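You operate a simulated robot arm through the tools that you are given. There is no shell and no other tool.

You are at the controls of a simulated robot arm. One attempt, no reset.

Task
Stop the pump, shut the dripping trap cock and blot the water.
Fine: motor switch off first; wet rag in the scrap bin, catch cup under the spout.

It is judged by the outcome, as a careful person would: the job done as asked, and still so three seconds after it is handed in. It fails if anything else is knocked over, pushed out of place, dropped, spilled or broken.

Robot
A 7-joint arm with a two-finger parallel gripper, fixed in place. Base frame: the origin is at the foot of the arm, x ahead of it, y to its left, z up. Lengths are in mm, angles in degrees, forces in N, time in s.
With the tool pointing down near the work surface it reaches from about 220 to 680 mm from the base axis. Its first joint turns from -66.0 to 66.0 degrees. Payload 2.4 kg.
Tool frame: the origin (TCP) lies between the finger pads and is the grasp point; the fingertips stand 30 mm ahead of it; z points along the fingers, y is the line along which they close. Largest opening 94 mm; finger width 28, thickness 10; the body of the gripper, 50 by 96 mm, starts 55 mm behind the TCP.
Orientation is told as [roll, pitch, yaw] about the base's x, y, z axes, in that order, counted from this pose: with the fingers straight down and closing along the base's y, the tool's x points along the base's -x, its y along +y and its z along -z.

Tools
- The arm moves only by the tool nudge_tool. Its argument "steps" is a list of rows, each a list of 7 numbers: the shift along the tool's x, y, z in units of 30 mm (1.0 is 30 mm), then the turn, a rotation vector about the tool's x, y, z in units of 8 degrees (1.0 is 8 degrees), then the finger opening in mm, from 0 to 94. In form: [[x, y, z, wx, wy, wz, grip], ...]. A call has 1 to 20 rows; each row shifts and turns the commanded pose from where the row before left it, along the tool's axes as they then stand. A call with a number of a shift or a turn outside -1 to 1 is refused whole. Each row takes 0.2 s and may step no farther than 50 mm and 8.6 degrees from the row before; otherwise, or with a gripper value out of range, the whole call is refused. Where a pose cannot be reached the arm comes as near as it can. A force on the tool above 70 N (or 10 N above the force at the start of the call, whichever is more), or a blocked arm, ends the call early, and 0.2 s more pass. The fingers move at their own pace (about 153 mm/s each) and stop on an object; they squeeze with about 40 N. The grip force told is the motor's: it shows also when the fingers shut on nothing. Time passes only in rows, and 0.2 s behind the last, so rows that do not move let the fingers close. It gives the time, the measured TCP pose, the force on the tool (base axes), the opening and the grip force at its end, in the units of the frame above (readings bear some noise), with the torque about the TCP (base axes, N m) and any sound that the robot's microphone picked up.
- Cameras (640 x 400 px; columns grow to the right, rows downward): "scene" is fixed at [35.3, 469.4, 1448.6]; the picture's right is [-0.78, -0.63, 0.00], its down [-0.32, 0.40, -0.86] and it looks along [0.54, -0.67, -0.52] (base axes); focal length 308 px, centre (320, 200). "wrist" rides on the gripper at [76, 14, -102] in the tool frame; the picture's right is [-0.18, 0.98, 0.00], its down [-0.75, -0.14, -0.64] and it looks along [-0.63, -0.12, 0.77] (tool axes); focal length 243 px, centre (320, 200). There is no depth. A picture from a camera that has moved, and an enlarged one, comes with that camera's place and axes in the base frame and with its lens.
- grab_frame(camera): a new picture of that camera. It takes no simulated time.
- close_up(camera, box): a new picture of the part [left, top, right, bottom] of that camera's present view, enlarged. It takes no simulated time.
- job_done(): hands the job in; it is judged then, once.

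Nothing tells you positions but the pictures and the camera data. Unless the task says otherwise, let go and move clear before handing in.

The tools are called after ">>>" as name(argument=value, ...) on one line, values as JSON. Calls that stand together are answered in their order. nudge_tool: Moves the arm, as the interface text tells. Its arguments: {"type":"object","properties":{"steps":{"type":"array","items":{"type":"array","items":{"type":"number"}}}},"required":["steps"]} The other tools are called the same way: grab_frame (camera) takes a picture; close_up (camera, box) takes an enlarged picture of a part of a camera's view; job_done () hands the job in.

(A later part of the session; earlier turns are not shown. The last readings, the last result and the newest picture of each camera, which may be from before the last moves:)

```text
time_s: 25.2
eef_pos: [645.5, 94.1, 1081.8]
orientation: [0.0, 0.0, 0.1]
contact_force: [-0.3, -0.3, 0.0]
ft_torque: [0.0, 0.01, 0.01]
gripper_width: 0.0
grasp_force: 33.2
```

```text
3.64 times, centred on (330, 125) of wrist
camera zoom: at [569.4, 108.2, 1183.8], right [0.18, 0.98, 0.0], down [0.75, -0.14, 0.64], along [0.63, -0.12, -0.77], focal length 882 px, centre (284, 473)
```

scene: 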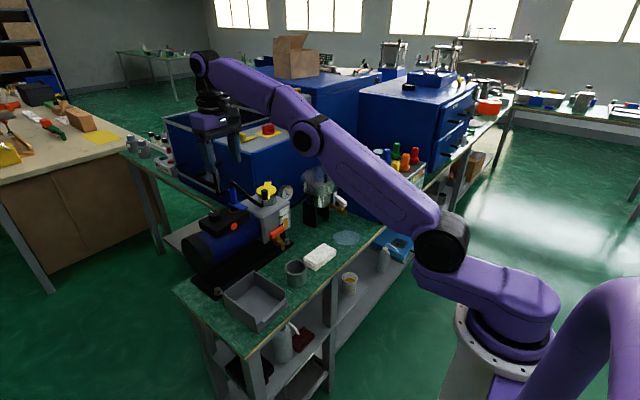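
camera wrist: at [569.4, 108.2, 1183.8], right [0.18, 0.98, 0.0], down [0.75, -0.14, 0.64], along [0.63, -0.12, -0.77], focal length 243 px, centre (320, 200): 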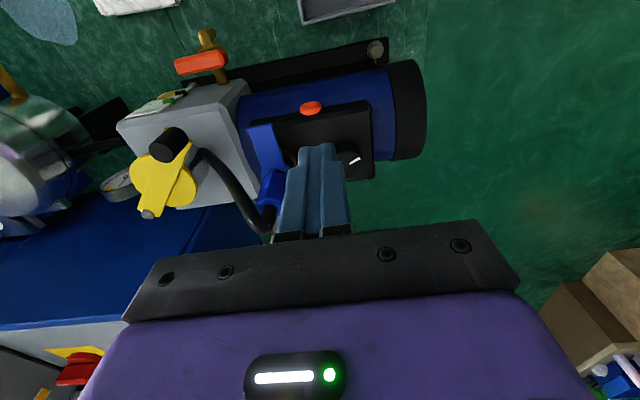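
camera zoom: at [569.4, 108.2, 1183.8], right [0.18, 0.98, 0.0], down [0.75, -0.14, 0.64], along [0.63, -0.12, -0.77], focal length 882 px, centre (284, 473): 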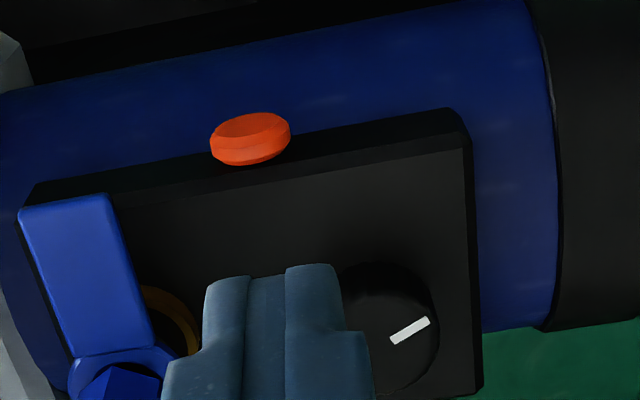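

The button front is near (641, 85, 955). I'll come down in front of it with closed fingers.

>>> nudge_tool(steps=[[0.55, -0.15, 0, 0, 0, 0, 0], [0.55, -0.15, 0, 0, 0, 0, 0], [0, 0, 0.9, 0, 0, 0, 0], [0, 0, 0.9, 0, 0, 0, 0], [0, 0, 0.9, 0, 0, 0, 0], [0, 0, 0.4, 0, 0, 0, 0], [0, 0, 0.3, 0, 0, 0, 0], [0, 0, 0, 0, 0, 0, 0]])

>>> close_up(camera="wrist", box=[220, 90, 420, 215])

>>> close_up(camera="scene", box=[200, 180, 280, 245])

```text
time_s: 27.0
eef_pos: [611.9, 83.8, 979.3]
orientation: [0.0, -0.1, 0.1]
contact_force: [0.0, -0.1, -0.9]
ft_torque: [0.04, 0.03, -0.03]
gripper_width: 0.2
grasp_force: 33.3
```

```text
3.20 times, centred on (320, 152) of wrist
camera zoom: at [535.8, 98.2, 1080.8], right [0.18, 0.98, 0.0], down [0.75, -0.14, 0.64], along [0.63, -0.12, -0.77], focal length 776 px, centre (320, 352)
```

zoom: 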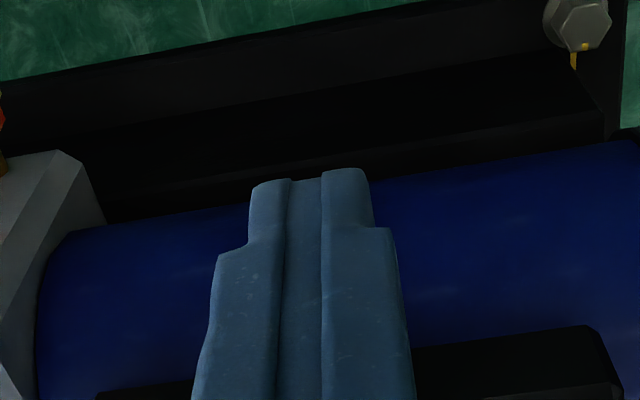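

```text
6.15 times, centred on (240, 212) of scene
camera zoom: at [35.3, 469.4, 1448.6], right [-0.78, -0.63, 0.0], down [-0.32, 0.4, -0.86], along [0.54, -0.67, -0.52], focal length 1896 px, centre (812, 123)
```

zoom: 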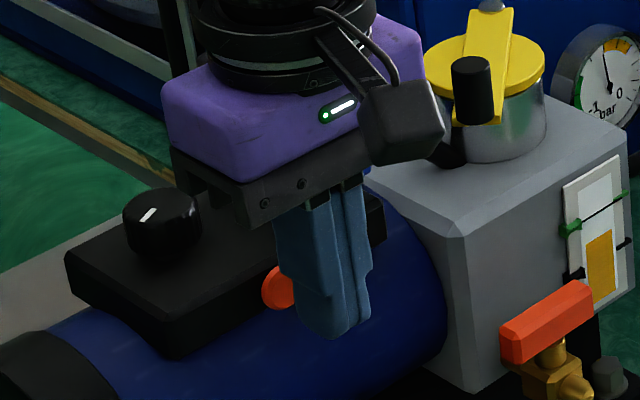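

The fingers are right in front of the button. I'll push forward in small steps.

>>> nudge_tool(steps=[[-0.15, 0.03, 0.07, 0, 0, 0, 0], [-0.15, 0, 0, 0, 0, 0, 0], [-0.15, 0, 0, 0, 0, 0, 0], [-0.1, 0, 0, 0, 0, 0, 0]])

>>> close_up(camera="scene", box=[220, 200, 260, 240])

```text
time_s: 28.0
eef_pos: [628.2, 84.8, 977.0]
orientation: [0.1, 0.0, 0.2]
contact_force: [-0.1, -0.2, 0.9]
ft_torque: [0.02, 0.04, 0.01]
gripper_width: 0.2
grasp_force: 33.2
```

```text
10.00 times, centred on (240, 220) of scene
camera zoom: at [35.3, 469.4, 1448.6], right [-0.78, -0.63, 0.0], down [-0.32, 0.4, -0.86], along [0.54, -0.67, -0.52], focal length 3081 px, centre (1120, 0)
```

zoom: 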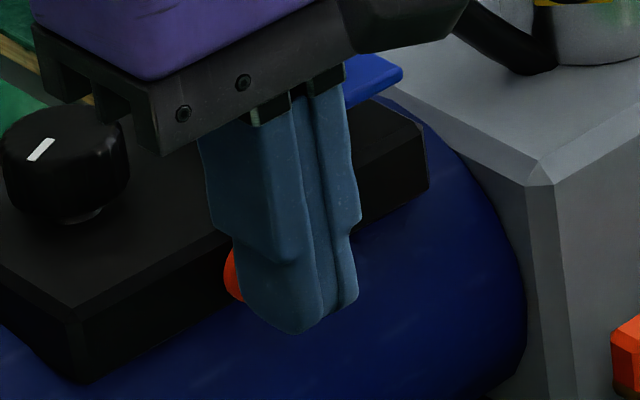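

No contact yet; I'll continue in finer steps.

>>> nudge_tool(steps=[[-0.08, 0, 0, 0, 0, 0, 0], [-0.08, 0, 0, 0, 0, 0, 0]])

```text
time_s: 28.6
eef_pos: [633.3, 84.8, 976.6]
orientation: [0.1, 0.1, 0.2]
contact_force: [-3.4, -0.6, 0.6]
ft_torque: [-0.02, 0.04, 0.0]
gripper_width: 0.1
grasp_force: 33.0
heard: click
```

I heard a click with only 3 N, so the orange button is the real switch. I'll back off and look for a change.

>>> nudge_tool(steps=[[0.3, 0, 0, 0, 0, 0, 0], [0.5, 0, 0, 0, 0, 0, 0], [0, 0, -1, 0, 0, 0, 0], [0, 0, -1, 0, 0, 0, 0], [0, 0, -1, 0, 0, 0, 0], [0, 0, 0, 0, 0, 0, 0]])

>>> close_up(camera="scene", box=[203, 195, 253, 240])

>>> close_up(camera="scene", box=[226, 218, 246, 234])

>>> close_up(camera="scene", box=[250, 175, 310, 235])

```text
time_s: 30.0
eef_pos: [609.0, 85.8, 1065.7]
orientation: [0.1, -0.1, 0.2]
contact_force: [0.2, -0.5, 0.6]
ft_torque: [-0.04, 0.0, 0.0]
gripper_width: 0.0
grasp_force: 33.1
```

```text
8.89 times, centred on (228, 218) of scene
camera zoom: at [35.3, 469.4, 1448.6], right [-0.78, -0.63, 0.0], down [-0.32, 0.4, -0.86], along [0.54, -0.67, -0.52], focal length 2739 px, centre (1138, 44)
```

zoom: 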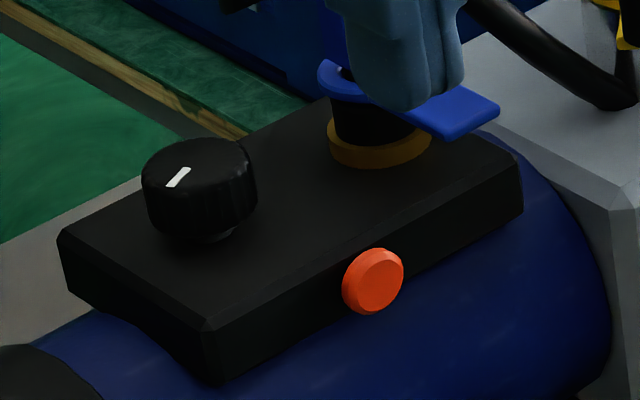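

```text
16.00 times, centred on (236, 226) of scene
camera zoom: at [35.3, 469.4, 1448.6], right [-0.78, -0.63, 0.0], down [-0.32, 0.4, -0.86], along [0.54, -0.67, -0.52], focal length 4930 px, centre (1664, -216)
```

zoom: 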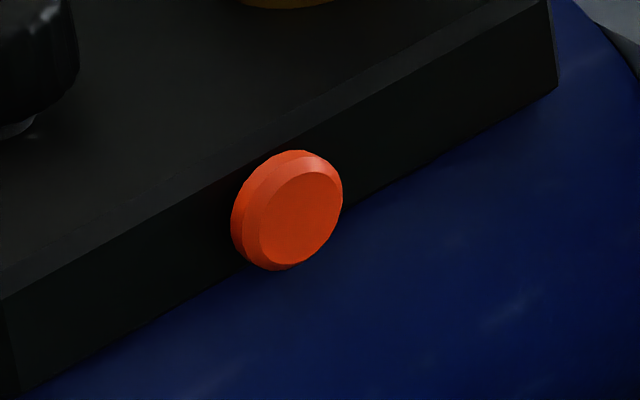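

```text
6.67 times, centred on (280, 205) of scene
camera zoom: at [35.3, 469.4, 1448.6], right [-0.78, -0.63, 0.0], down [-0.32, 0.4, -0.86], along [0.54, -0.67, -0.52], focal length 2054 px, centre (587, 167)
```

zoom: 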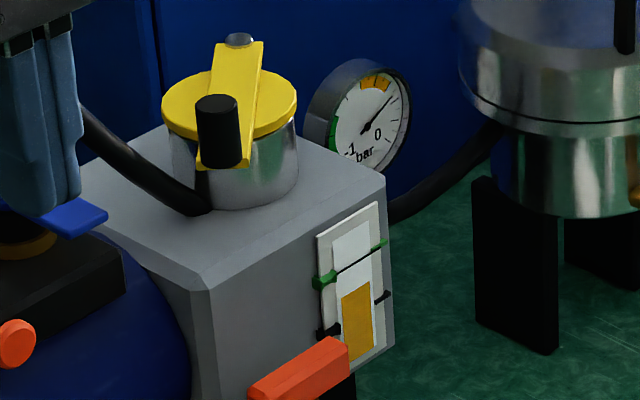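

The gauge needle has moved toward 0, so the pump has stopped. The knob was not the switch, so I'll go back and return it to its original position (pointer along +x).

>>> nudge_tool(steps=[[0, 0, -0.7, 0, -0.625, 0, 30], [0, 0, -0.7, 0, -0.625, 0, 52], [-0.7, 0, 0, -0.17, 0, -0.98, 52], [-0.7, 0, 0, -0.17, 0, -0.98, 52], [-0.5, 0, 0, -0.17, 0, -0.98, 52], [0, 0, 0, -0.17, 0, -0.98, 52], [0, 0, 0, -0.07, 0, -0.37, 52], [0, 0, 0, 0, 0, 0, 52]])

>>> close_up(camera="scene", box=[270, 175, 310, 215])

>>> close_up(camera="wrist", box=[220, 90, 420, 215])

```text
time_s: 31.8
eef_pos: [662.7, 92.2, 1117.9]
orientation: [-0.1, -10.0, 35.1]
contact_force: [0.0, 0.0, -0.6]
ft_torque: [0.03, 0.01, 0.02]
gripper_width: 51.9
grasp_force: 0.0
```

```text
10.00 times, centred on (290, 195) of scene
camera zoom: at [35.3, 469.4, 1448.6], right [-0.78, -0.63, 0.0], down [-0.32, 0.4, -0.86], along [0.54, -0.67, -0.52], focal length 3081 px, centre (620, 250)
```

zoom: 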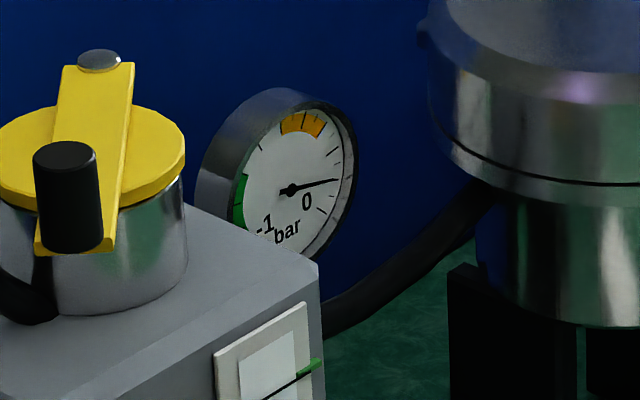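

```text
3.20 times, centred on (320, 152) of wrist
camera zoom: at [579.3, 50.6, 1205.2], right [-0.42, 0.91, 0.03], down [0.6, 0.25, 0.76], along [0.69, 0.34, -0.65], focal length 776 px, centre (320, 352)
```

zoom: 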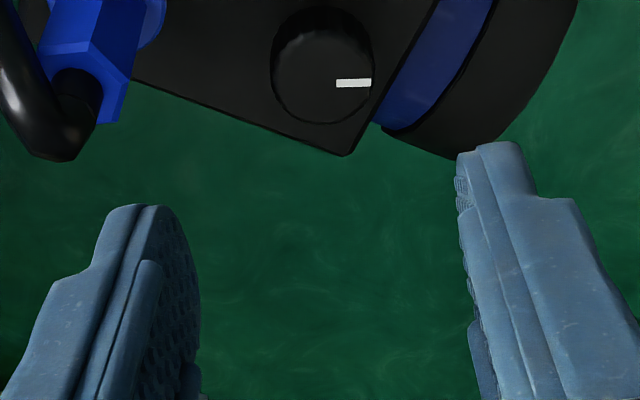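

The gauge is falling to 0 — pump confirmed off. Now I'll descend on the knob and turn it back.

>>> nudge_tool(steps=[[-0.32, -0.08, 0, 0, 0, 0, 52], [0, 0, 0.9, 0, 0, 0, 52], [0, 0, 0.9, 0, 0, 0, 52], [0, 0, 0.9, 0, 0, 0, 52], [0, 0, 0.9, 0, 0, 0, 52], [0, 0, 0.3, 0, 0, 0, 52], [0, 0, 0, 0, 0, 0, 52]])

>>> close_up(camera="wrist", box=[220, 90, 420, 215])

```text
time_s: 33.4
eef_pos: [689.2, 107.7, 1004.2]
orientation: [-0.1, -10.0, 35.0]
contact_force: [0.6, 1.0, 0.2]
ft_torque: [0.02, 0.03, -0.01]
gripper_width: 52.0
grasp_force: 0.0
```

```text
3.20 times, centred on (320, 152) of wrist
camera zoom: at [606.0, 66.2, 1091.9], right [-0.42, 0.91, 0.03], down [0.6, 0.25, 0.76], along [0.69, 0.34, -0.65], focal length 776 px, centre (320, 352)
```

zoom: 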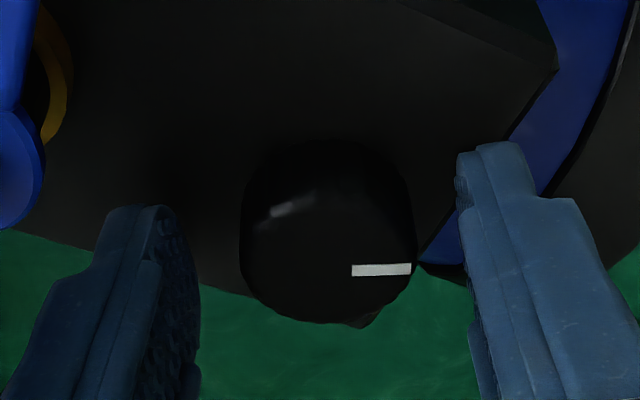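

>>> nudge_tool(steps=[[0, 0, 0, 0, 0, 0, 22], [0, 0, 0, 0, 0, 0, 22], [0, 0, 0, 0, 0, 0, 22]])

>>> close_up(camera="wrist", box=[220, 90, 420, 215])

```text
time_s: 34.2
eef_pos: [689.1, 109.6, 1004.0]
orientation: [0.0, -9.9, 35.0]
contact_force: [-5.5, 6.5, 0.8]
ft_torque: [-0.3, 0.65, -0.01]
gripper_width: 31.3
grasp_force: 44.9
```

```text
3.20 times, centred on (320, 152) of wrist
camera zoom: at [605.5, 67.4, 1092.1], right [-0.42, 0.91, 0.03], down [0.6, 0.25, 0.76], along [0.68, 0.34, -0.65], focal length 776 px, centre (320, 352)
```

zoom: 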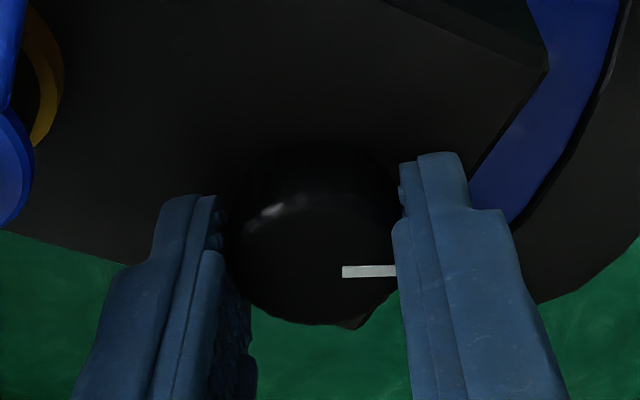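

>>> nudge_tool(steps=[[0, 0.03, 0, 0.17, 0, 0.98, 22], [0, 0.03, 0, 0.17, 0, 0.98, 22], [0, 0.02, 0, 0.17, 0, 0.98, 22], [0, 0.02, 0, 0.17, 0, 0.98, 22], [0, 0.02, 0, 0.17, 0, 0.98, 22], [0, 0.02, 0, 0.17, 0, 0.98, 22], [0, 0.02, 0, 0.17, 0, 0.98, 22], [0, 0.02, 0, 0.17, 0, 0.98, 22], [0, 0.02, 0, 0.17, 0, 0.98, 22], [0, 0, 0, 0, 0, 0, 22]])

>>> close_up(camera="wrist", box=[220, 90, 420, 215])

```text
time_s: 36.4
eef_pos: [688.5, 111.7, 1003.6]
orientation: [0.0, -10.0, -36.8]
contact_force: [12.9, -3.3, -13.7]
ft_torque: [-0.73, -1.08, 0.03]
gripper_width: 31.4
grasp_force: 45.3
```

```text
3.20 times, centred on (320, 152) of wrist
camera zoom: at [623.7, 178.0, 1092.0], right [0.73, 0.68, 0.03], down [0.42, -0.49, 0.76], along [0.53, -0.55, -0.65], focal length 776 px, centre (320, 352)
```

zoom: 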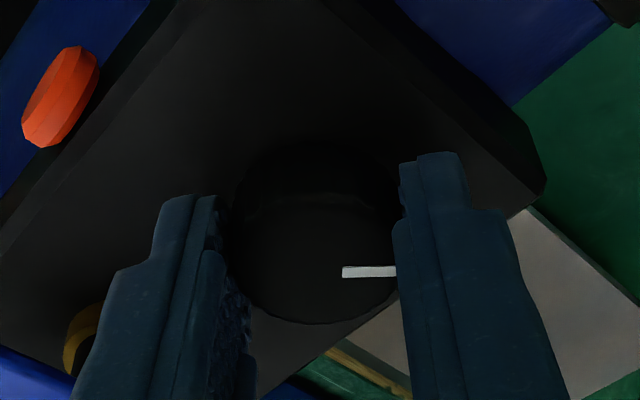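

The knob is back to roughly 45°. I'll release, reset the wrist to yaw ≈ +3°, and regrip for the rest.

>>> nudge_tool(steps=[[0, 0, 0, 0, 0, 0, 52], [0, 0, 0, 0, 0, 0, 52], [0, 0, -0.8, 0, 0, 0, 52], [0, -0.02, 0, -0.17, 0, -0.98, 52], [0, -0.02, 0, -0.17, 0, -0.98, 52], [0, -0.02, 0, -0.17, 0, -0.98, 52], [0, -0.02, 0, -0.17, 0, -0.98, 52], [0, -0.02, 0, -0.17, 0, -0.98, 52], [0, 0, 0, 0, 0, 0, 52]])

>>> close_up(camera="wrist", box=[220, 90, 420, 215])

>>> close_up(camera="scene", box=[203, 195, 253, 240])

```text
time_s: 38.4
eef_pos: [684.6, 112.6, 1028.3]
orientation: [0.0, -10.1, 3.2]
contact_force: [0.0, -0.1, -0.6]
ft_torque: [-0.01, -0.01, 0.0]
gripper_width: 52.1
grasp_force: 0.1
```

```text
3.20 times, centred on (320, 152) of wrist
camera zoom: at [591.3, 121.8, 1116.2], right [0.12, 0.99, 0.03], down [0.64, -0.11, 0.76], along [0.76, -0.07, -0.65], focal length 776 px, centre (320, 352)
```

zoom: 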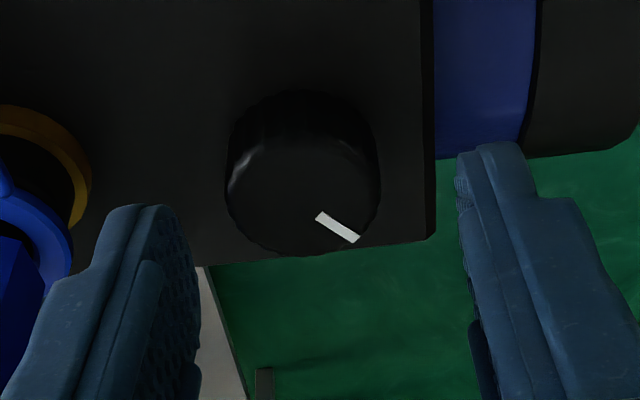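

```text
8.89 times, centred on (228, 218) of scene
camera zoom: at [35.3, 469.4, 1448.6], right [-0.78, -0.63, 0.0], down [-0.32, 0.4, -0.86], along [0.54, -0.67, -0.52], focal length 2739 px, centre (1138, 44)
```

zoom: 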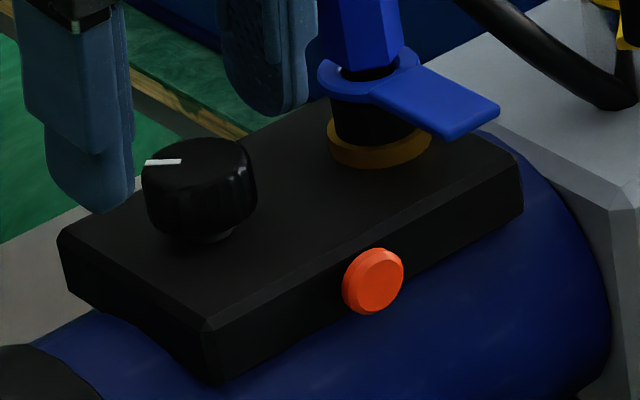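

The pointer is at about 42°. I'll regrip and turn it clockwise 42° back to its original position.

>>> nudge_tool(steps=[[0, -0.12, 0, 0, 0, 0, 52], [0, 0, 0.4, 0, 0, 0, 52], [0, 0, 0.42, 0, 0, 0, 52], [0, 0, 0, 0, 0, 0, 22], [0, 0, 0, 0, 0, 0, 22], [0, 0, 0, 0, 0, 0, 22]])

>>> close_up(camera="wrist", box=[220, 90, 420, 215])

```text
time_s: 39.8
eef_pos: [687.2, 110.7, 1003.5]
orientation: [0.0, -10.0, 3.2]
contact_force: [-0.4, 2.2, -1.0]
ft_torque: [0.03, -0.06, 0.0]
gripper_width: 31.6
grasp_force: 45.2
```

```text
3.20 times, centred on (320, 152) of wrist
camera zoom: at [595.3, 118.9, 1091.2], right [0.13, 0.99, 0.03], down [0.64, -0.11, 0.76], along [0.76, -0.08, -0.65], focal length 776 px, centre (320, 352)
```

zoom: 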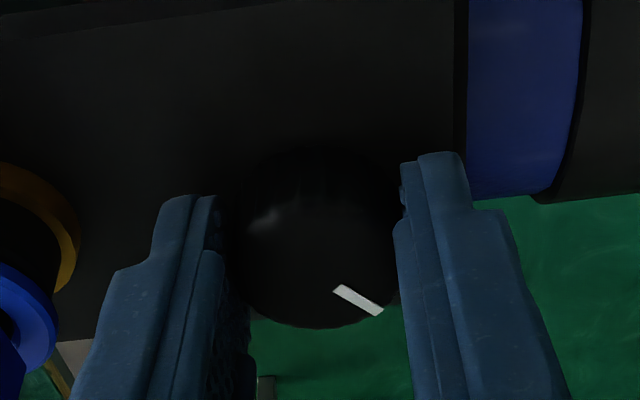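

>>> nudge_tool(steps=[[0, 0.02, 0, 0.156, 0, 0.882, 22], [0, 0.02, 0, 0.156, 0, 0.882, 22], [0, 0.02, 0, 0.156, 0, 0.882, 22], [0, 0.02, 0, 0.156, 0, 0.882, 22], [0, 0.02, 0, 0.156, 0, 0.882, 22], [0, 0.02, 0, 0.156, 0, 0.882, 22], [0, 0, 0, 0, 0, 0, 22], [0, 0, 0, 0, 0, 0, 52], [0, 0, 0, 0, 0, 0, 52], [0, 0, -0.8, 0, 0, 0, 52], [0, 0, -0.8, 0, 0, 0, 52], [0, 0, 0, 0, 0, 0, 52]])

>>> close_up(camera="wrist", box=[220, 60, 420, 185])

>>> close_up(camera="scene", box=[212, 204, 236, 224])

```text
time_s: 42.4
eef_pos: [680.6, 119.0, 1053.9]
orientation: [0.1, -10.0, -39.9]
contact_force: [-1.0, -0.2, 0.6]
ft_torque: [0.0, 0.0, -0.02]
gripper_width: 52.0
grasp_force: 0.1
```

```text
3.20 times, centred on (320, 122) of wrist
camera zoom: at [620.1, 189.0, 1141.1], right [0.77, 0.64, 0.03], down [0.39, -0.51, 0.76], along [0.5, -0.57, -0.65], focal length 776 px, centre (320, 448)
```

zoom: 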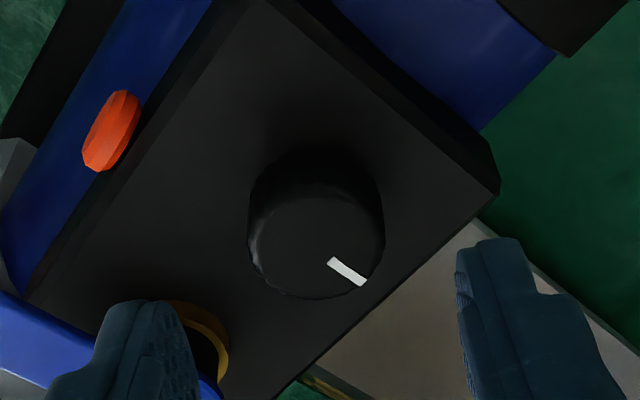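

```text
16.00 times, centred on (224, 214) of scene
camera zoom: at [35.3, 469.4, 1448.6], right [-0.78, -0.63, 0.0], down [-0.32, 0.4, -0.86], along [0.54, -0.67, -0.52], focal length 4930 px, centre (1856, -24)
```

zoom: 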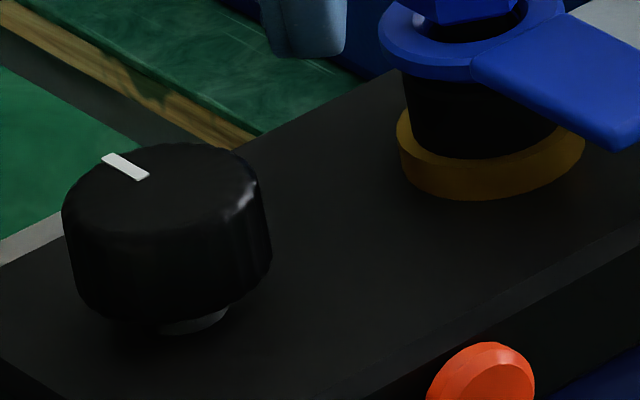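

The knob is exactly back at its original mark. Next I'll rise, level the tool, and move towards the trap cock.

>>> nudge_tool(steps=[[0, 0, -1, 0, 0, 0, 52], [0, 0, -1, 0, 0, 0, 52], [0, 0, -1, 0, 0, 0, 52], [0, 0, -1, 0, 0, 0, 52], [0.5, 0, 0, -0.17, 0, -0.98, 52], [0.6, 0, 0, -0.17, 0, -0.98, 52], [0.7, 0, 0, -0.17, 0, -0.98, 52], [0.7, 0, 0, -0.17, 0, -0.98, 52], [0.7, 0, 0, -0.17, 0, -0.98, 52], [0.7, -0.5, 0, 0, 0.625, 0, 52], [0.7, -0.7, 0, 0, 0.625, 0, 52], [0, 0, 0, 0, 0, 0, 52]])

```text
time_s: 45.0
eef_pos: [520.5, 128.2, 1143.3]
orientation: [-0.1, 0.1, 0.0]
contact_force: [-0.5, 0.8, -0.5]
ft_torque: [-0.02, 0.02, 0.03]
gripper_width: 52.1
grasp_force: 0.0
out of reach, approached as far as the arm can: row 3, 4
```

>>> nudge_tool(steps=[[0.1, -1, 0, 0, 0, 0, 52], [0.1, -1, 0, 0, 0, 0, 52], [0.1, -1, 0, 0, 0, 0, 52], [0.1, -1, 0, 0, 0, 0, 52], [0.1, -1, 0, 0, 0, 0, 52], [0.1, -1, 0, 0, 0, 0, 52], [0.1, -1, 0, 0, 0, 0, 52], [0.1, -1, 0, 0, 0, 0, 52], [0.1, -1, 0, 0, 0, 0, 52], [0.1, -1, 0, 0, 0, 0, 52], [0.1, -1, 0, 0, 0, 0, 52], [0.1, -1, 0, 0, 0, 0, 52], [0.1, -1, 0, 0, 0, 0, 52], [0, 0, 0.5, 0, 0, 0, 52], [0, 0, 0, 0, 0, 0, 52]])

>>> grab_frame(camera="wrist")

>>> close_up(camera="wrist", box=[230, 60, 410, 180])

>>> grab_frame(camera="scene")

```text
time_s: 48.2
eef_pos: [482.2, -263.7, 1128.7]
orientation: [-0.1, 0.1, -0.1]
contact_force: [0.2, -0.9, -0.1]
ft_torque: [0.02, 0.0, 0.02]
gripper_width: 51.9
grasp_force: 0.1
```

```text
taken
camera wrist: at [406.9, -248.8, 1231.1], right [0.19, 0.98, 0.0], down [0.75, -0.14, 0.64], along [0.63, -0.12, -0.77], focal length 243 px, centre (320, 200)
```

wrist: 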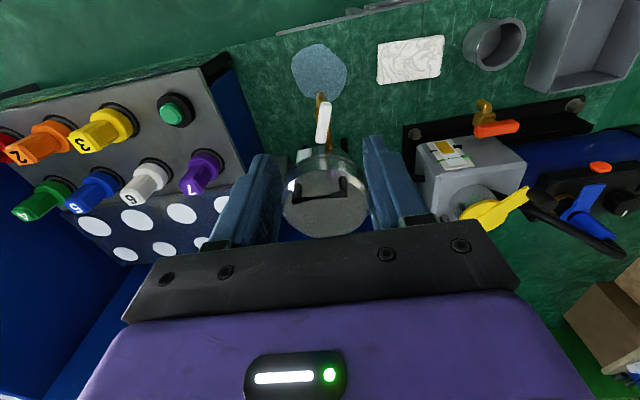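

```text
3.33 times, centred on (320, 120) of wrist
camera zoom: at [406.9, -248.8, 1231.1], right [0.19, 0.98, 0.0], down [0.75, -0.14, 0.64], along [0.63, -0.12, -0.77], focal length 809 px, centre (320, 467)
```

zoom: 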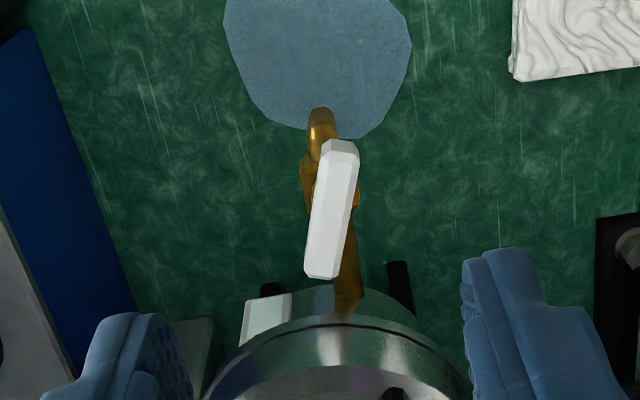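

```text
taken
```

scene: 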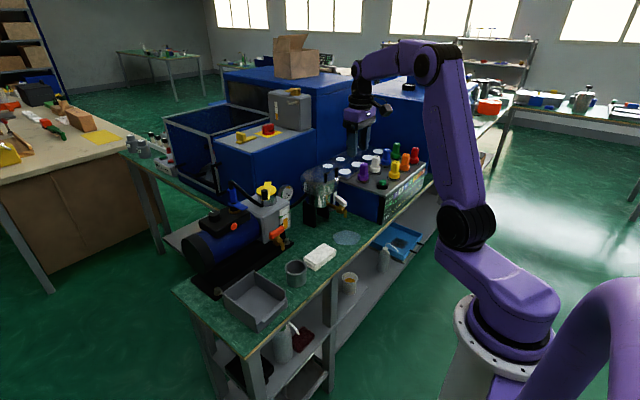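

The white lever is about 20° off the pipe axis, so the cock is nearly fully open. It pivots near (539, -270), with its top at z≈915. I'll push its free end clockwise with closed fingers, starting from the -y side.

>>> nudge_tool(steps=[[-0.5, -0.6, 0.2, 0, 0, 0, 20], [-0.53, -0.6, 0.5, 0, 0, 0, 0], [0, 0, 0.9, 0, 0, 0, 0], [0, 0, 0.9, 0, 0, 0, 0], [0, 0, 0.9, 0, 0, 0, 0], [0, 0, 0.7, 0, 0, 0, 0], [0, 0, 0, 0, 0, 0, 0]])

>>> grab_frame(camera="wrist")

>>> close_up(camera="wrist", box=[230, 60, 430, 195])

>>> close_up(camera="scene", box=[290, 130, 390, 230])

```text
time_s: 49.8
eef_pos: [513.5, -298.4, 1005.0]
orientation: [0.0, 0.1, -0.1]
contact_force: [0.2, -0.2, 0.1]
ft_torque: [-0.01, 0.01, 0.03]
gripper_width: 0.2
grasp_force: 33.5
```

```text
taken
camera wrist: at [437.5, -283.5, 1107.1], right [0.19, 0.98, 0.0], down [0.75, -0.14, 0.64], along [0.63, -0.12, -0.77], focal length 243 px, centre (320, 200)
```

wrist: 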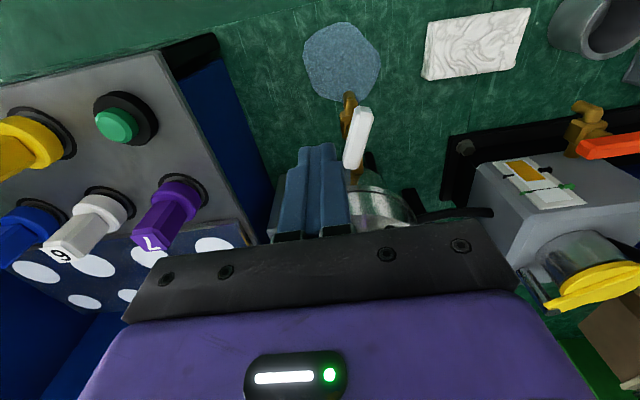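

```text
2.96 times, centred on (330, 128) of wrist
camera zoom: at [437.5, -283.5, 1107.1], right [0.19, 0.98, 0.0], down [0.75, -0.14, 0.64], along [0.63, -0.12, -0.77], focal length 719 px, centre (290, 415)
```

zoom: 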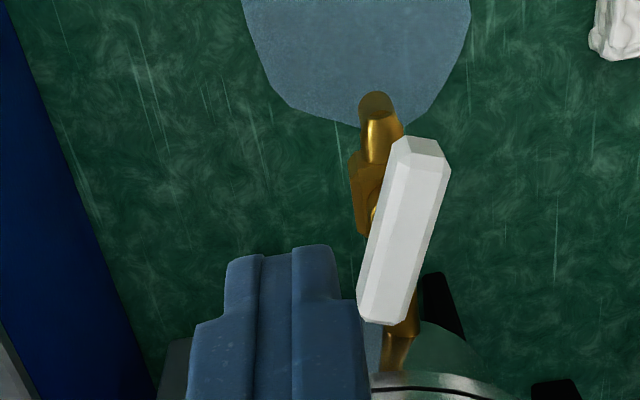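

```text
4.00 times, centred on (340, 180) of scene
camera zoom: at [35.3, 469.4, 1448.6], right [-0.78, -0.63, 0.0], down [-0.32, 0.4, -0.86], along [0.54, -0.67, -0.52], focal length 1232 px, centre (240, 280)
```

zoom: 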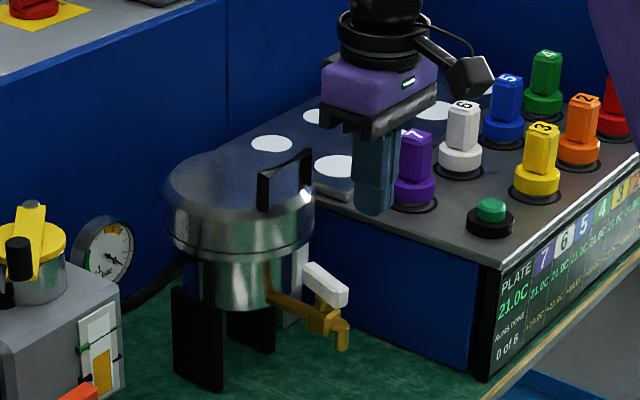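

The lever end is near (514, -261) with its other end near (560, -276). I'll lower the closed fingers beside it.

>>> nudge_tool(steps=[[0, 0, 0.9, 0, 0, 0, 0], [0, 0, 0.9, 0, 0, 0, 0], [0, 0, 0.55, 0, 0, 0, 0], [0, 0, 0, 0, 0, 0, 0]])

>>> close_up(camera="wrist", box=[230, 60, 430, 195])

>>> close_up(camera="scene", box=[305, 160, 365, 230])

```text
time_s: 50.8
eef_pos: [514.7, -297.3, 935.3]
orientation: [-0.1, 0.2, -0.1]
contact_force: [0.1, 0.3, -0.1]
ft_torque: [0.01, -0.02, 0.02]
gripper_width: 0.0
grasp_force: 32.8
```

```text
2.96 times, centred on (330, 128) of wrist
camera zoom: at [438.9, -283.6, 1037.5], right [0.19, 0.98, 0.0], down [0.75, -0.14, 0.64], along [0.63, -0.12, -0.77], focal length 719 px, centre (290, 415)
```

zoom: 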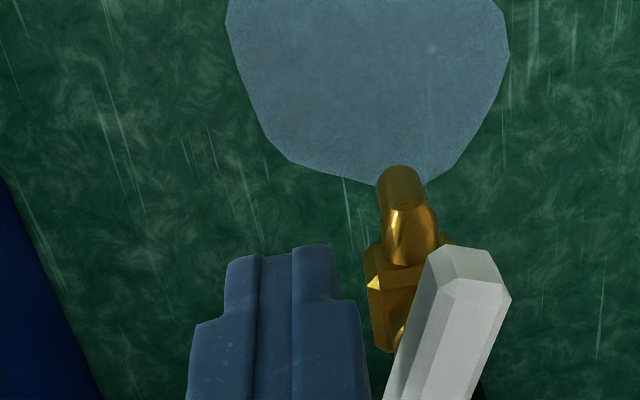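

```text
5.71 times, centred on (335, 195) of scene
camera zoom: at [35.3, 469.4, 1448.6], right [-0.78, -0.63, 0.0], down [-0.32, 0.4, -0.86], along [0.54, -0.67, -0.52], focal length 1760 px, centre (234, 229)
```

zoom: 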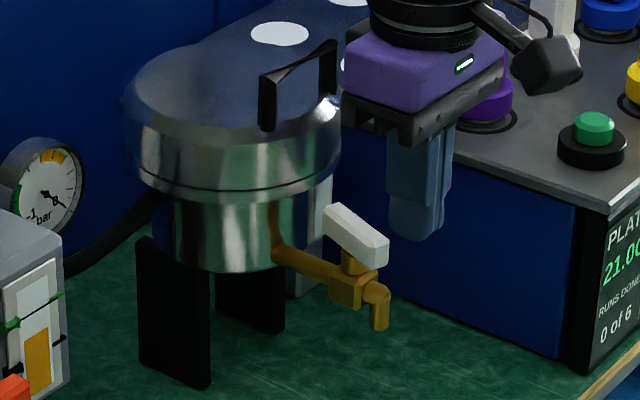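

Fingers are beside the lever at the right height. I'll start pushing in small steps.

>>> nudge_tool(steps=[[0, 0.2, 0.06, 0, 0, 0, 0], [0.05, 0.2, 0, 0, 0, 0, 0], [0.1, 0.2, 0, 0, 0, 0, 0]])

>>> close_up(camera="wrist", box=[230, 60, 430, 195])

```text
time_s: 51.6
eef_pos: [508.5, -280.2, 933.0]
orientation: [-0.1, 0.0, 0.0]
contact_force: [-0.7, -0.5, -0.6]
ft_torque: [-0.03, 0.01, -0.03]
gripper_width: 0.0
grasp_force: 32.7
```

```text
2.96 times, centred on (330, 128) of wrist
camera zoom: at [433.2, -266.4, 1035.4], right [0.19, 0.98, 0.0], down [0.75, -0.14, 0.64], along [0.63, -0.12, -0.77], focal length 719 px, centre (290, 415)
```

zoom: 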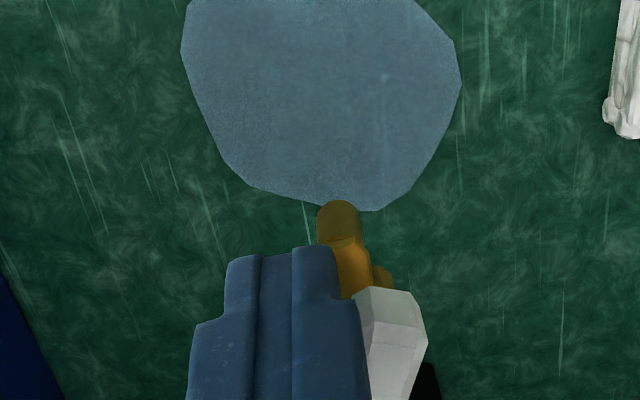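

>>> nudge_tool(steps=[[0.02, 0.14, 0, 0, 0, 0, 0], [0, 0.14, 0, 0, 0, 0, 0], [0, 0.14, 0, 0, 0, 0, 0]])

>>> close_up(camera="scene", box=[305, 160, 365, 230])

>>> close_up(camera="wrist", box=[230, 60, 430, 195])

```text
time_s: 52.4
eef_pos: [507.5, -268.1, 932.3]
orientation: [-0.2, 0.0, 0.0]
contact_force: [-0.5, -1.6, -0.3]
ft_torque: [-0.04, 0.02, 0.0]
gripper_width: 0.1
grasp_force: 32.7
```

```text
5.71 times, centred on (335, 195) of scene
camera zoom: at [35.3, 469.4, 1448.6], right [-0.78, -0.63, 0.0], down [-0.32, 0.4, -0.86], along [0.54, -0.67, -0.52], focal length 1760 px, centre (234, 229)
```

zoom: 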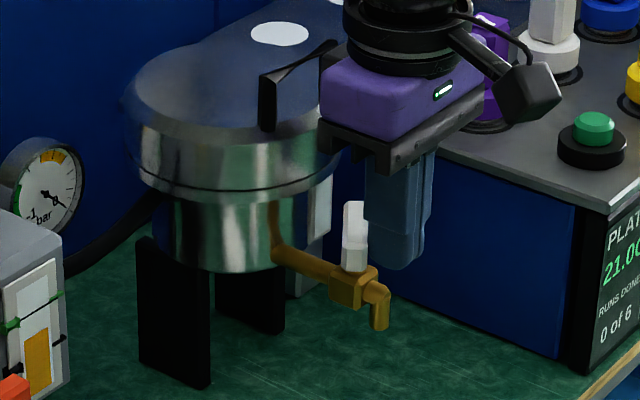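

```text
2.96 times, centred on (330, 128) of wrist
camera zoom: at [432.7, -253.0, 1035.2], right [0.18, 0.98, 0.0], down [0.75, -0.14, 0.64], along [0.63, -0.12, -0.77], focal length 719 px, centre (290, 415)
```

zoom: 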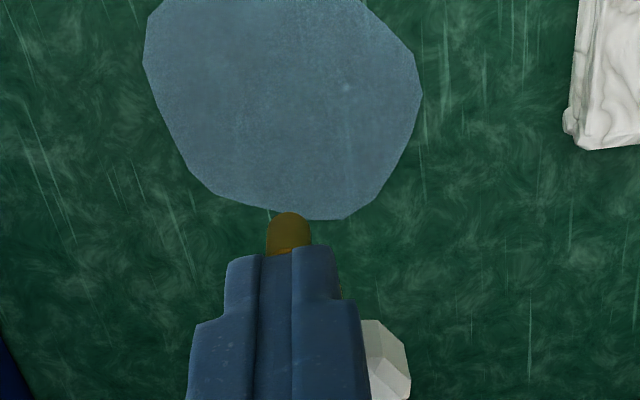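

The lever is turning with very little force. I'll continue the arc.

>>> nudge_tool(steps=[[-0.03, 0.14, 0, 0, 0, 0, 0], [-0.06, 0.14, 0, 0, 0, 0, 0], [-0.1, 0.14, 0, 0, 0, 0, 0], [-0.1, 0.1, 0, 0, 0, 0, 0]])

>>> close_up(camera="scene", box=[305, 160, 365, 230])

```text
time_s: 53.4
eef_pos: [516.5, -252.6, 932.8]
orientation: [-0.1, 0.1, 0.0]
contact_force: [-2.3, -0.3, 0.6]
ft_torque: [-0.02, 0.04, -0.01]
gripper_width: 0.0
grasp_force: 33.1
```

```text
5.71 times, centred on (335, 195) of scene
camera zoom: at [35.2, 469.4, 1448.6], right [-0.78, -0.63, 0.0], down [-0.32, 0.4, -0.86], along [0.54, -0.67, -0.52], focal length 1760 px, centre (234, 229)
```

zoom: 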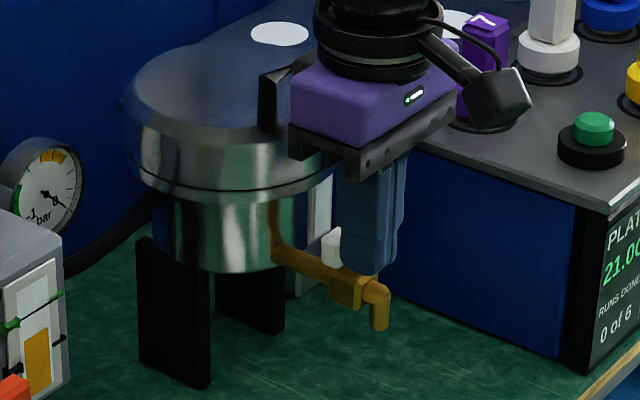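

>>> nudge_tool(steps=[[-0.06, 0.03, 0, 0, 0, 0, 0], [-0.06, 0.03, 0, 0, 0, 0, 0]])

>>> close_up(camera="scene", box=[315, 175, 355, 215])

```text
time_s: 54.0
eef_pos: [516.9, -251.7, 932.3]
orientation: [-0.1, 0.4, -0.3]
contact_force: [-23.4, -2.7, 5.4]
ft_torque: [-0.09, 0.23, -0.08]
gripper_width: 0.3
grasp_force: 32.7
```

```text
10.00 times, centred on (335, 195) of scene
camera zoom: at [34.6, 469.4, 1448.6], right [-0.78, -0.63, 0.0], down [-0.32, 0.4, -0.86], along [0.54, -0.67, -0.52], focal length 3081 px, centre (170, 250)
```

zoom: 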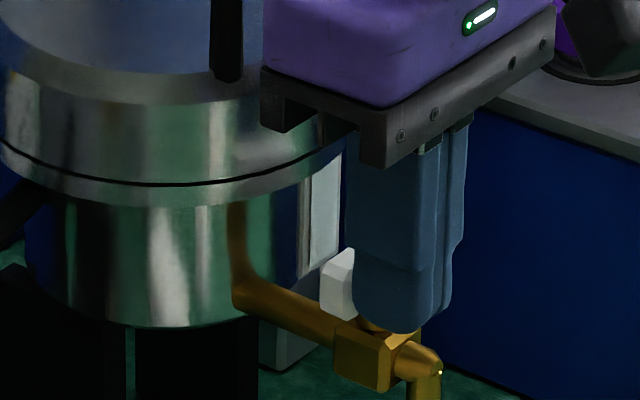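

The force rose to 23 N, so the lever has reached its stop at about 90°. I'll back off, lift and inspect.

>>> nudge_tool(steps=[[0.3, 0, 0, 0, 0, 0, 0], [0.5, 0, 0, 0, 0, 0, 0], [0, 0, -1, 0, 0, 0, 0], [0, 0, -1, 0, 0, 0, 0], [0, 0, -1, 0, 0, 0, 0], [0.3, 0, -1, 0, 0, 0, 0], [0, 0, 0, 0, 0, 0, 0]])

>>> close_up(camera="scene", box=[305, 160, 365, 230])

>>> grab_frame(camera="wrist")

>>> close_up(camera="wrist", box=[230, 60, 430, 195])

```text
time_s: 55.6
eef_pos: [487.4, -250.6, 1050.5]
orientation: [-0.1, 0.0, 0.0]
contact_force: [0.7, 0.9, -0.4]
ft_torque: [0.02, -0.01, -0.02]
gripper_width: 0.0
grasp_force: 32.8
```

```text
5.71 times, centred on (335, 195) of scene
camera zoom: at [35.3, 469.4, 1448.6], right [-0.78, -0.63, 0.0], down [-0.32, 0.4, -0.86], along [0.54, -0.67, -0.52], focal length 1760 px, centre (234, 229)
```

zoom: 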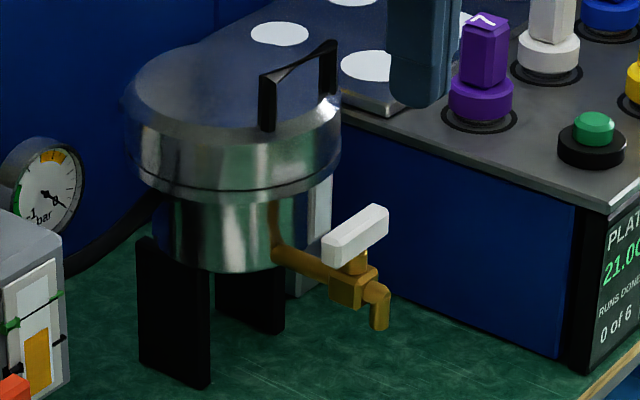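

```text
taken
camera wrist: at [411.8, -235.5, 1153.3], right [0.19, 0.98, 0.0], down [0.75, -0.14, 0.64], along [0.63, -0.12, -0.77], focal length 243 px, centre (320, 200)
```

wrist: 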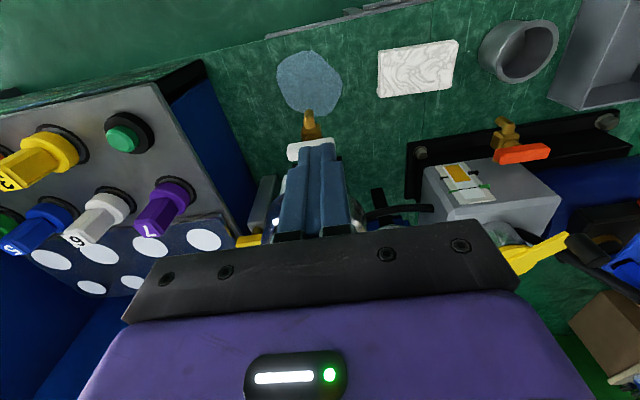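

```text
2.96 times, centred on (330, 128) of wrist
camera zoom: at [411.8, -235.5, 1153.3], right [0.19, 0.98, 0.0], down [0.75, -0.14, 0.64], along [0.63, -0.12, -0.77], focal length 719 px, centre (290, 415)
```

zoom: 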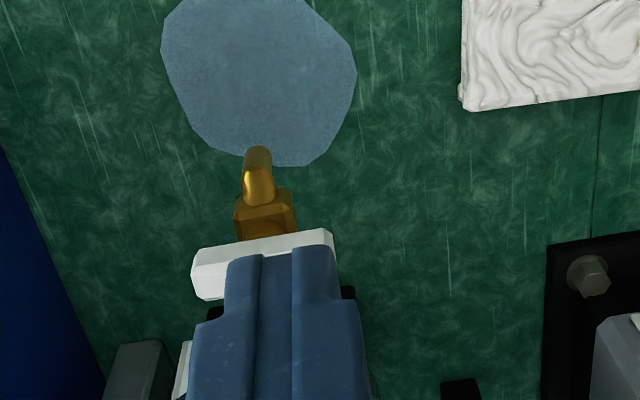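

The white lever is now square across its pipe, so the cock is shut. Next is the rag, about 100 × 60 mm, centred near (513, -122). I'll move above its +y end and turn the gripper to close along x.

>>> nudge_tool(steps=[[-0.15, 0.9, -0.3, 0, 0, 0, 40], [-0.15, 0.9, 0, 0, 0, 0, 60], [-0.15, 0.9, 0, 0, 0, 0, 84], [-0.15, 0.9, 0, 0, 0, 0, 84], [-0.15, 0.9, 0, 0, 0, 0, 84], [-0.15, 0.9, 0, 0, 0, 0, 84], [0, 0, 0, 0, 0, 0.984, 84], [0, 0, 0, 0, 0, 0.984, 84], [0, 0, 0, 0, 0, 0.984, 84], [0, 0, 0, 0, 0, 0.984, 84], [0, 0, 0, 0, 0, 0.984, 84], [0, 0, 0, 0, 0, 0.984, 84], [0, 0, 0, 0, 0, 0.984, 84], [0, 0, 0, 0, 0, 0.984, 84], [0, 0, 0, 0, 0, 0.984, 84], [0, 0, 0, 0, 0, 0.984, 84], [0, 0, 0, 0, 0, 0.984, 84], [0, 0, 0, 0, 0, 0.984, 84], [0, 0, 0, 0, 0, 0, 84]])

>>> grab_frame(camera="wrist")

>>> close_up(camera="scene", box=[270, 180, 380, 290])

```text
time_s: 59.6
eef_pos: [514.5, -89.7, 1062.4]
orientation: [0.1, -0.1, -94.6]
contact_force: [0.2, -0.5, 1.1]
ft_torque: [-0.03, 0.02, -0.04]
gripper_width: 83.9
grasp_force: 0.0
```

```text
taken
camera wrist: at [535.4, -13.8, 1163.9], right [0.96, -0.26, 0.0], down [-0.2, -0.74, 0.64], along [-0.17, -0.62, -0.77], focal length 243 px, centre (320, 200)
```

wrist: 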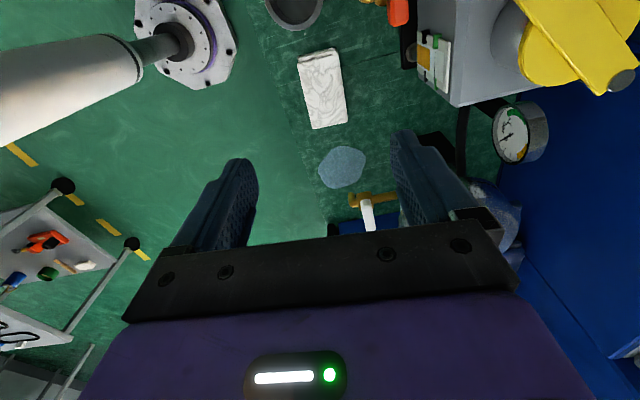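

```text
3.64 times, centred on (325, 235) of scene
camera zoom: at [35.3, 469.4, 1448.6], right [-0.78, -0.63, 0.0], down [-0.32, 0.4, -0.86], along [0.54, -0.67, -0.52], focal length 1120 px, centre (302, 73)
```

zoom: 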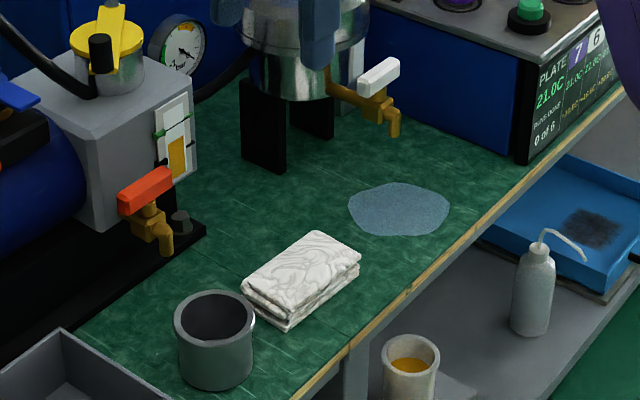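

The rag's +y end is at y≈-69. I'll align and descend around it with the fingers open.

>>> nudge_tool(steps=[[0.125, 0.02, 0.5, 0, 0, 0, 84], [0, 0, 1, 0, 0, 0, 84], [0, 0, 1, 0, 0, 0, 84], [0, 0, 1, 0, 0, 0, 84], [0, 0, 1, 0, 0, 0, 84], [0, 0, 1, 0, 0, 0, 84], [0, 0, 1, 0, 0, 0, 84], [0, 0, 1, 0, 0, 0, 84], [0, 0, 0, 0, 0, 0, 84]])

>>> grab_frame(camera="wrist")

>>> close_up(camera="scene", box=[270, 180, 380, 290])

```text
time_s: 61.6
eef_pos: [515.9, -83.9, 835.1]
orientation: [0.0, -0.1, -94.5]
contact_force: [0.5, 0.0, -0.2]
ft_torque: [0.0, 0.0, 0.02]
gripper_width: 84.2
grasp_force: 0.0
```

```text
taken
camera wrist: at [536.3, -9.5, 938.8], right [0.97, -0.26, 0.0], down [-0.2, -0.74, 0.64], along [-0.17, -0.62, -0.77], focal length 243 px, centre (320, 200)
```

wrist: 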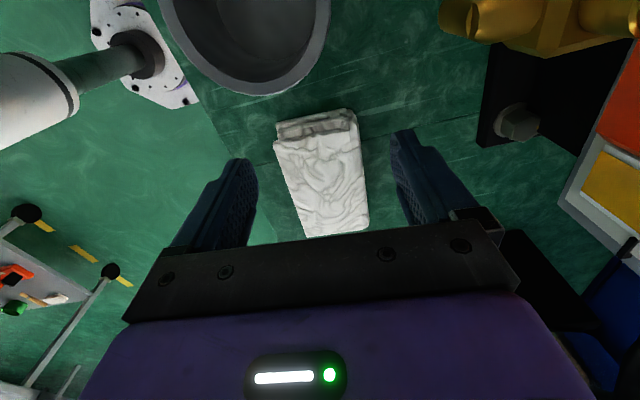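

```text
3.64 times, centred on (325, 235) of scene
camera zoom: at [35.3, 469.4, 1448.6], right [-0.78, -0.63, 0.0], down [-0.32, 0.4, -0.86], along [0.54, -0.67, -0.52], focal length 1120 px, centre (302, 73)
```

zoom: 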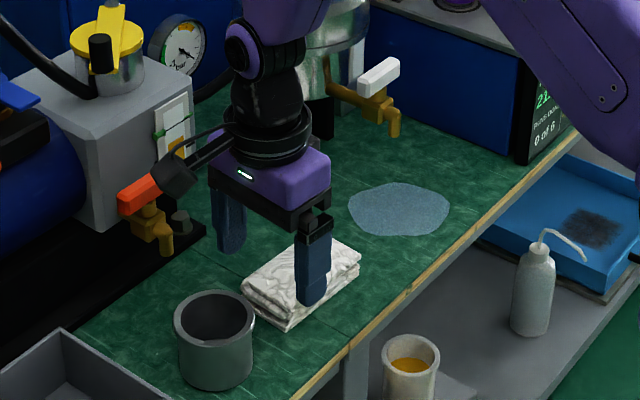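

Fingers straddle the rag. I'll go down to just above the bench and close on it.

>>> nudge_tool(steps=[[-0.1, 0, 0.6, 0, 0, 0, 84], [0, 0, 0.55, 0, 0, 0, 84], [0, 0, 0, 0, 0, 0, 84]])

>>> close_up(camera="scene", box=[290, 210, 360, 280])

```text
time_s: 62.4
eef_pos: [514.4, -88.4, 801.7]
orientation: [0.0, -0.2, -94.5]
contact_force: [-1.3, -0.1, 0.1]
ft_torque: [-0.01, -0.03, -0.03]
gripper_width: 83.8
grasp_force: 0.0
```

```text
5.71 times, centred on (325, 245) of scene
camera zoom: at [35.3, 469.4, 1448.6], right [-0.78, -0.63, 0.0], down [-0.32, 0.4, -0.86], along [0.54, -0.67, -0.52], focal length 1760 px, centre (291, -57)
```

zoom: 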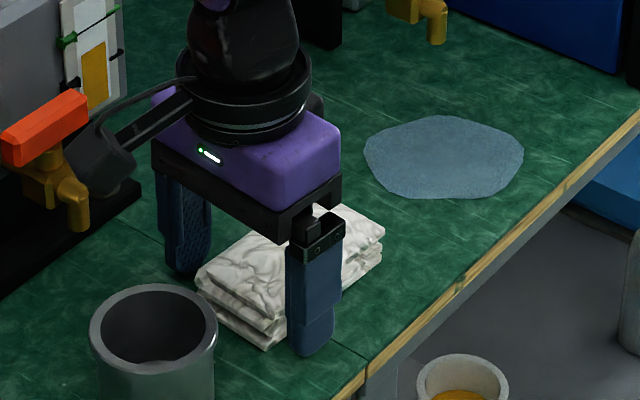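

>>> nudge_tool(steps=[[0, 0, 0, 0, 0, 0, 40], [0, 0, 0, 0, 0, 0, 40], [0, 0, 0, 0, 0, 0, 40]])

>>> close_up(camera="scene", box=[290, 210, 360, 280])

>>> grab_frame(camera="wrist")

```text
time_s: 63.2
eef_pos: [515.7, -88.3, 801.7]
orientation: [0.0, 0.0, -94.5]
contact_force: [0.9, 0.3, -0.5]
ft_torque: [0.0, 0.01, 0.01]
gripper_width: 56.4
grasp_force: 40.0
```

```text
5.71 times, centred on (325, 245) of scene
camera zoom: at [35.3, 469.4, 1448.6], right [-0.78, -0.63, 0.0], down [-0.32, 0.4, -0.86], along [0.54, -0.67, -0.52], focal length 1760 px, centre (291, -57)
```

zoom: 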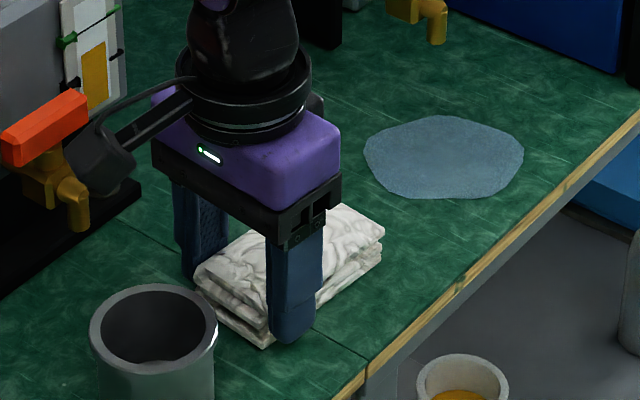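

```text
taken
camera wrist: at [536.0, -13.0, 904.2], right [0.97, -0.26, 0.0], down [-0.2, -0.74, 0.64], along [-0.17, -0.62, -0.77], focal length 243 px, centre (320, 200)
```

wrist: 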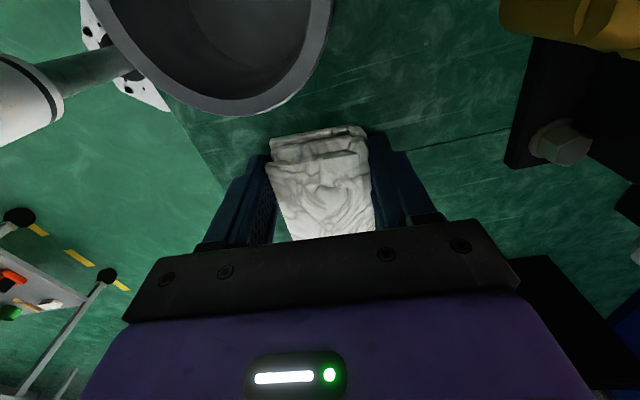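

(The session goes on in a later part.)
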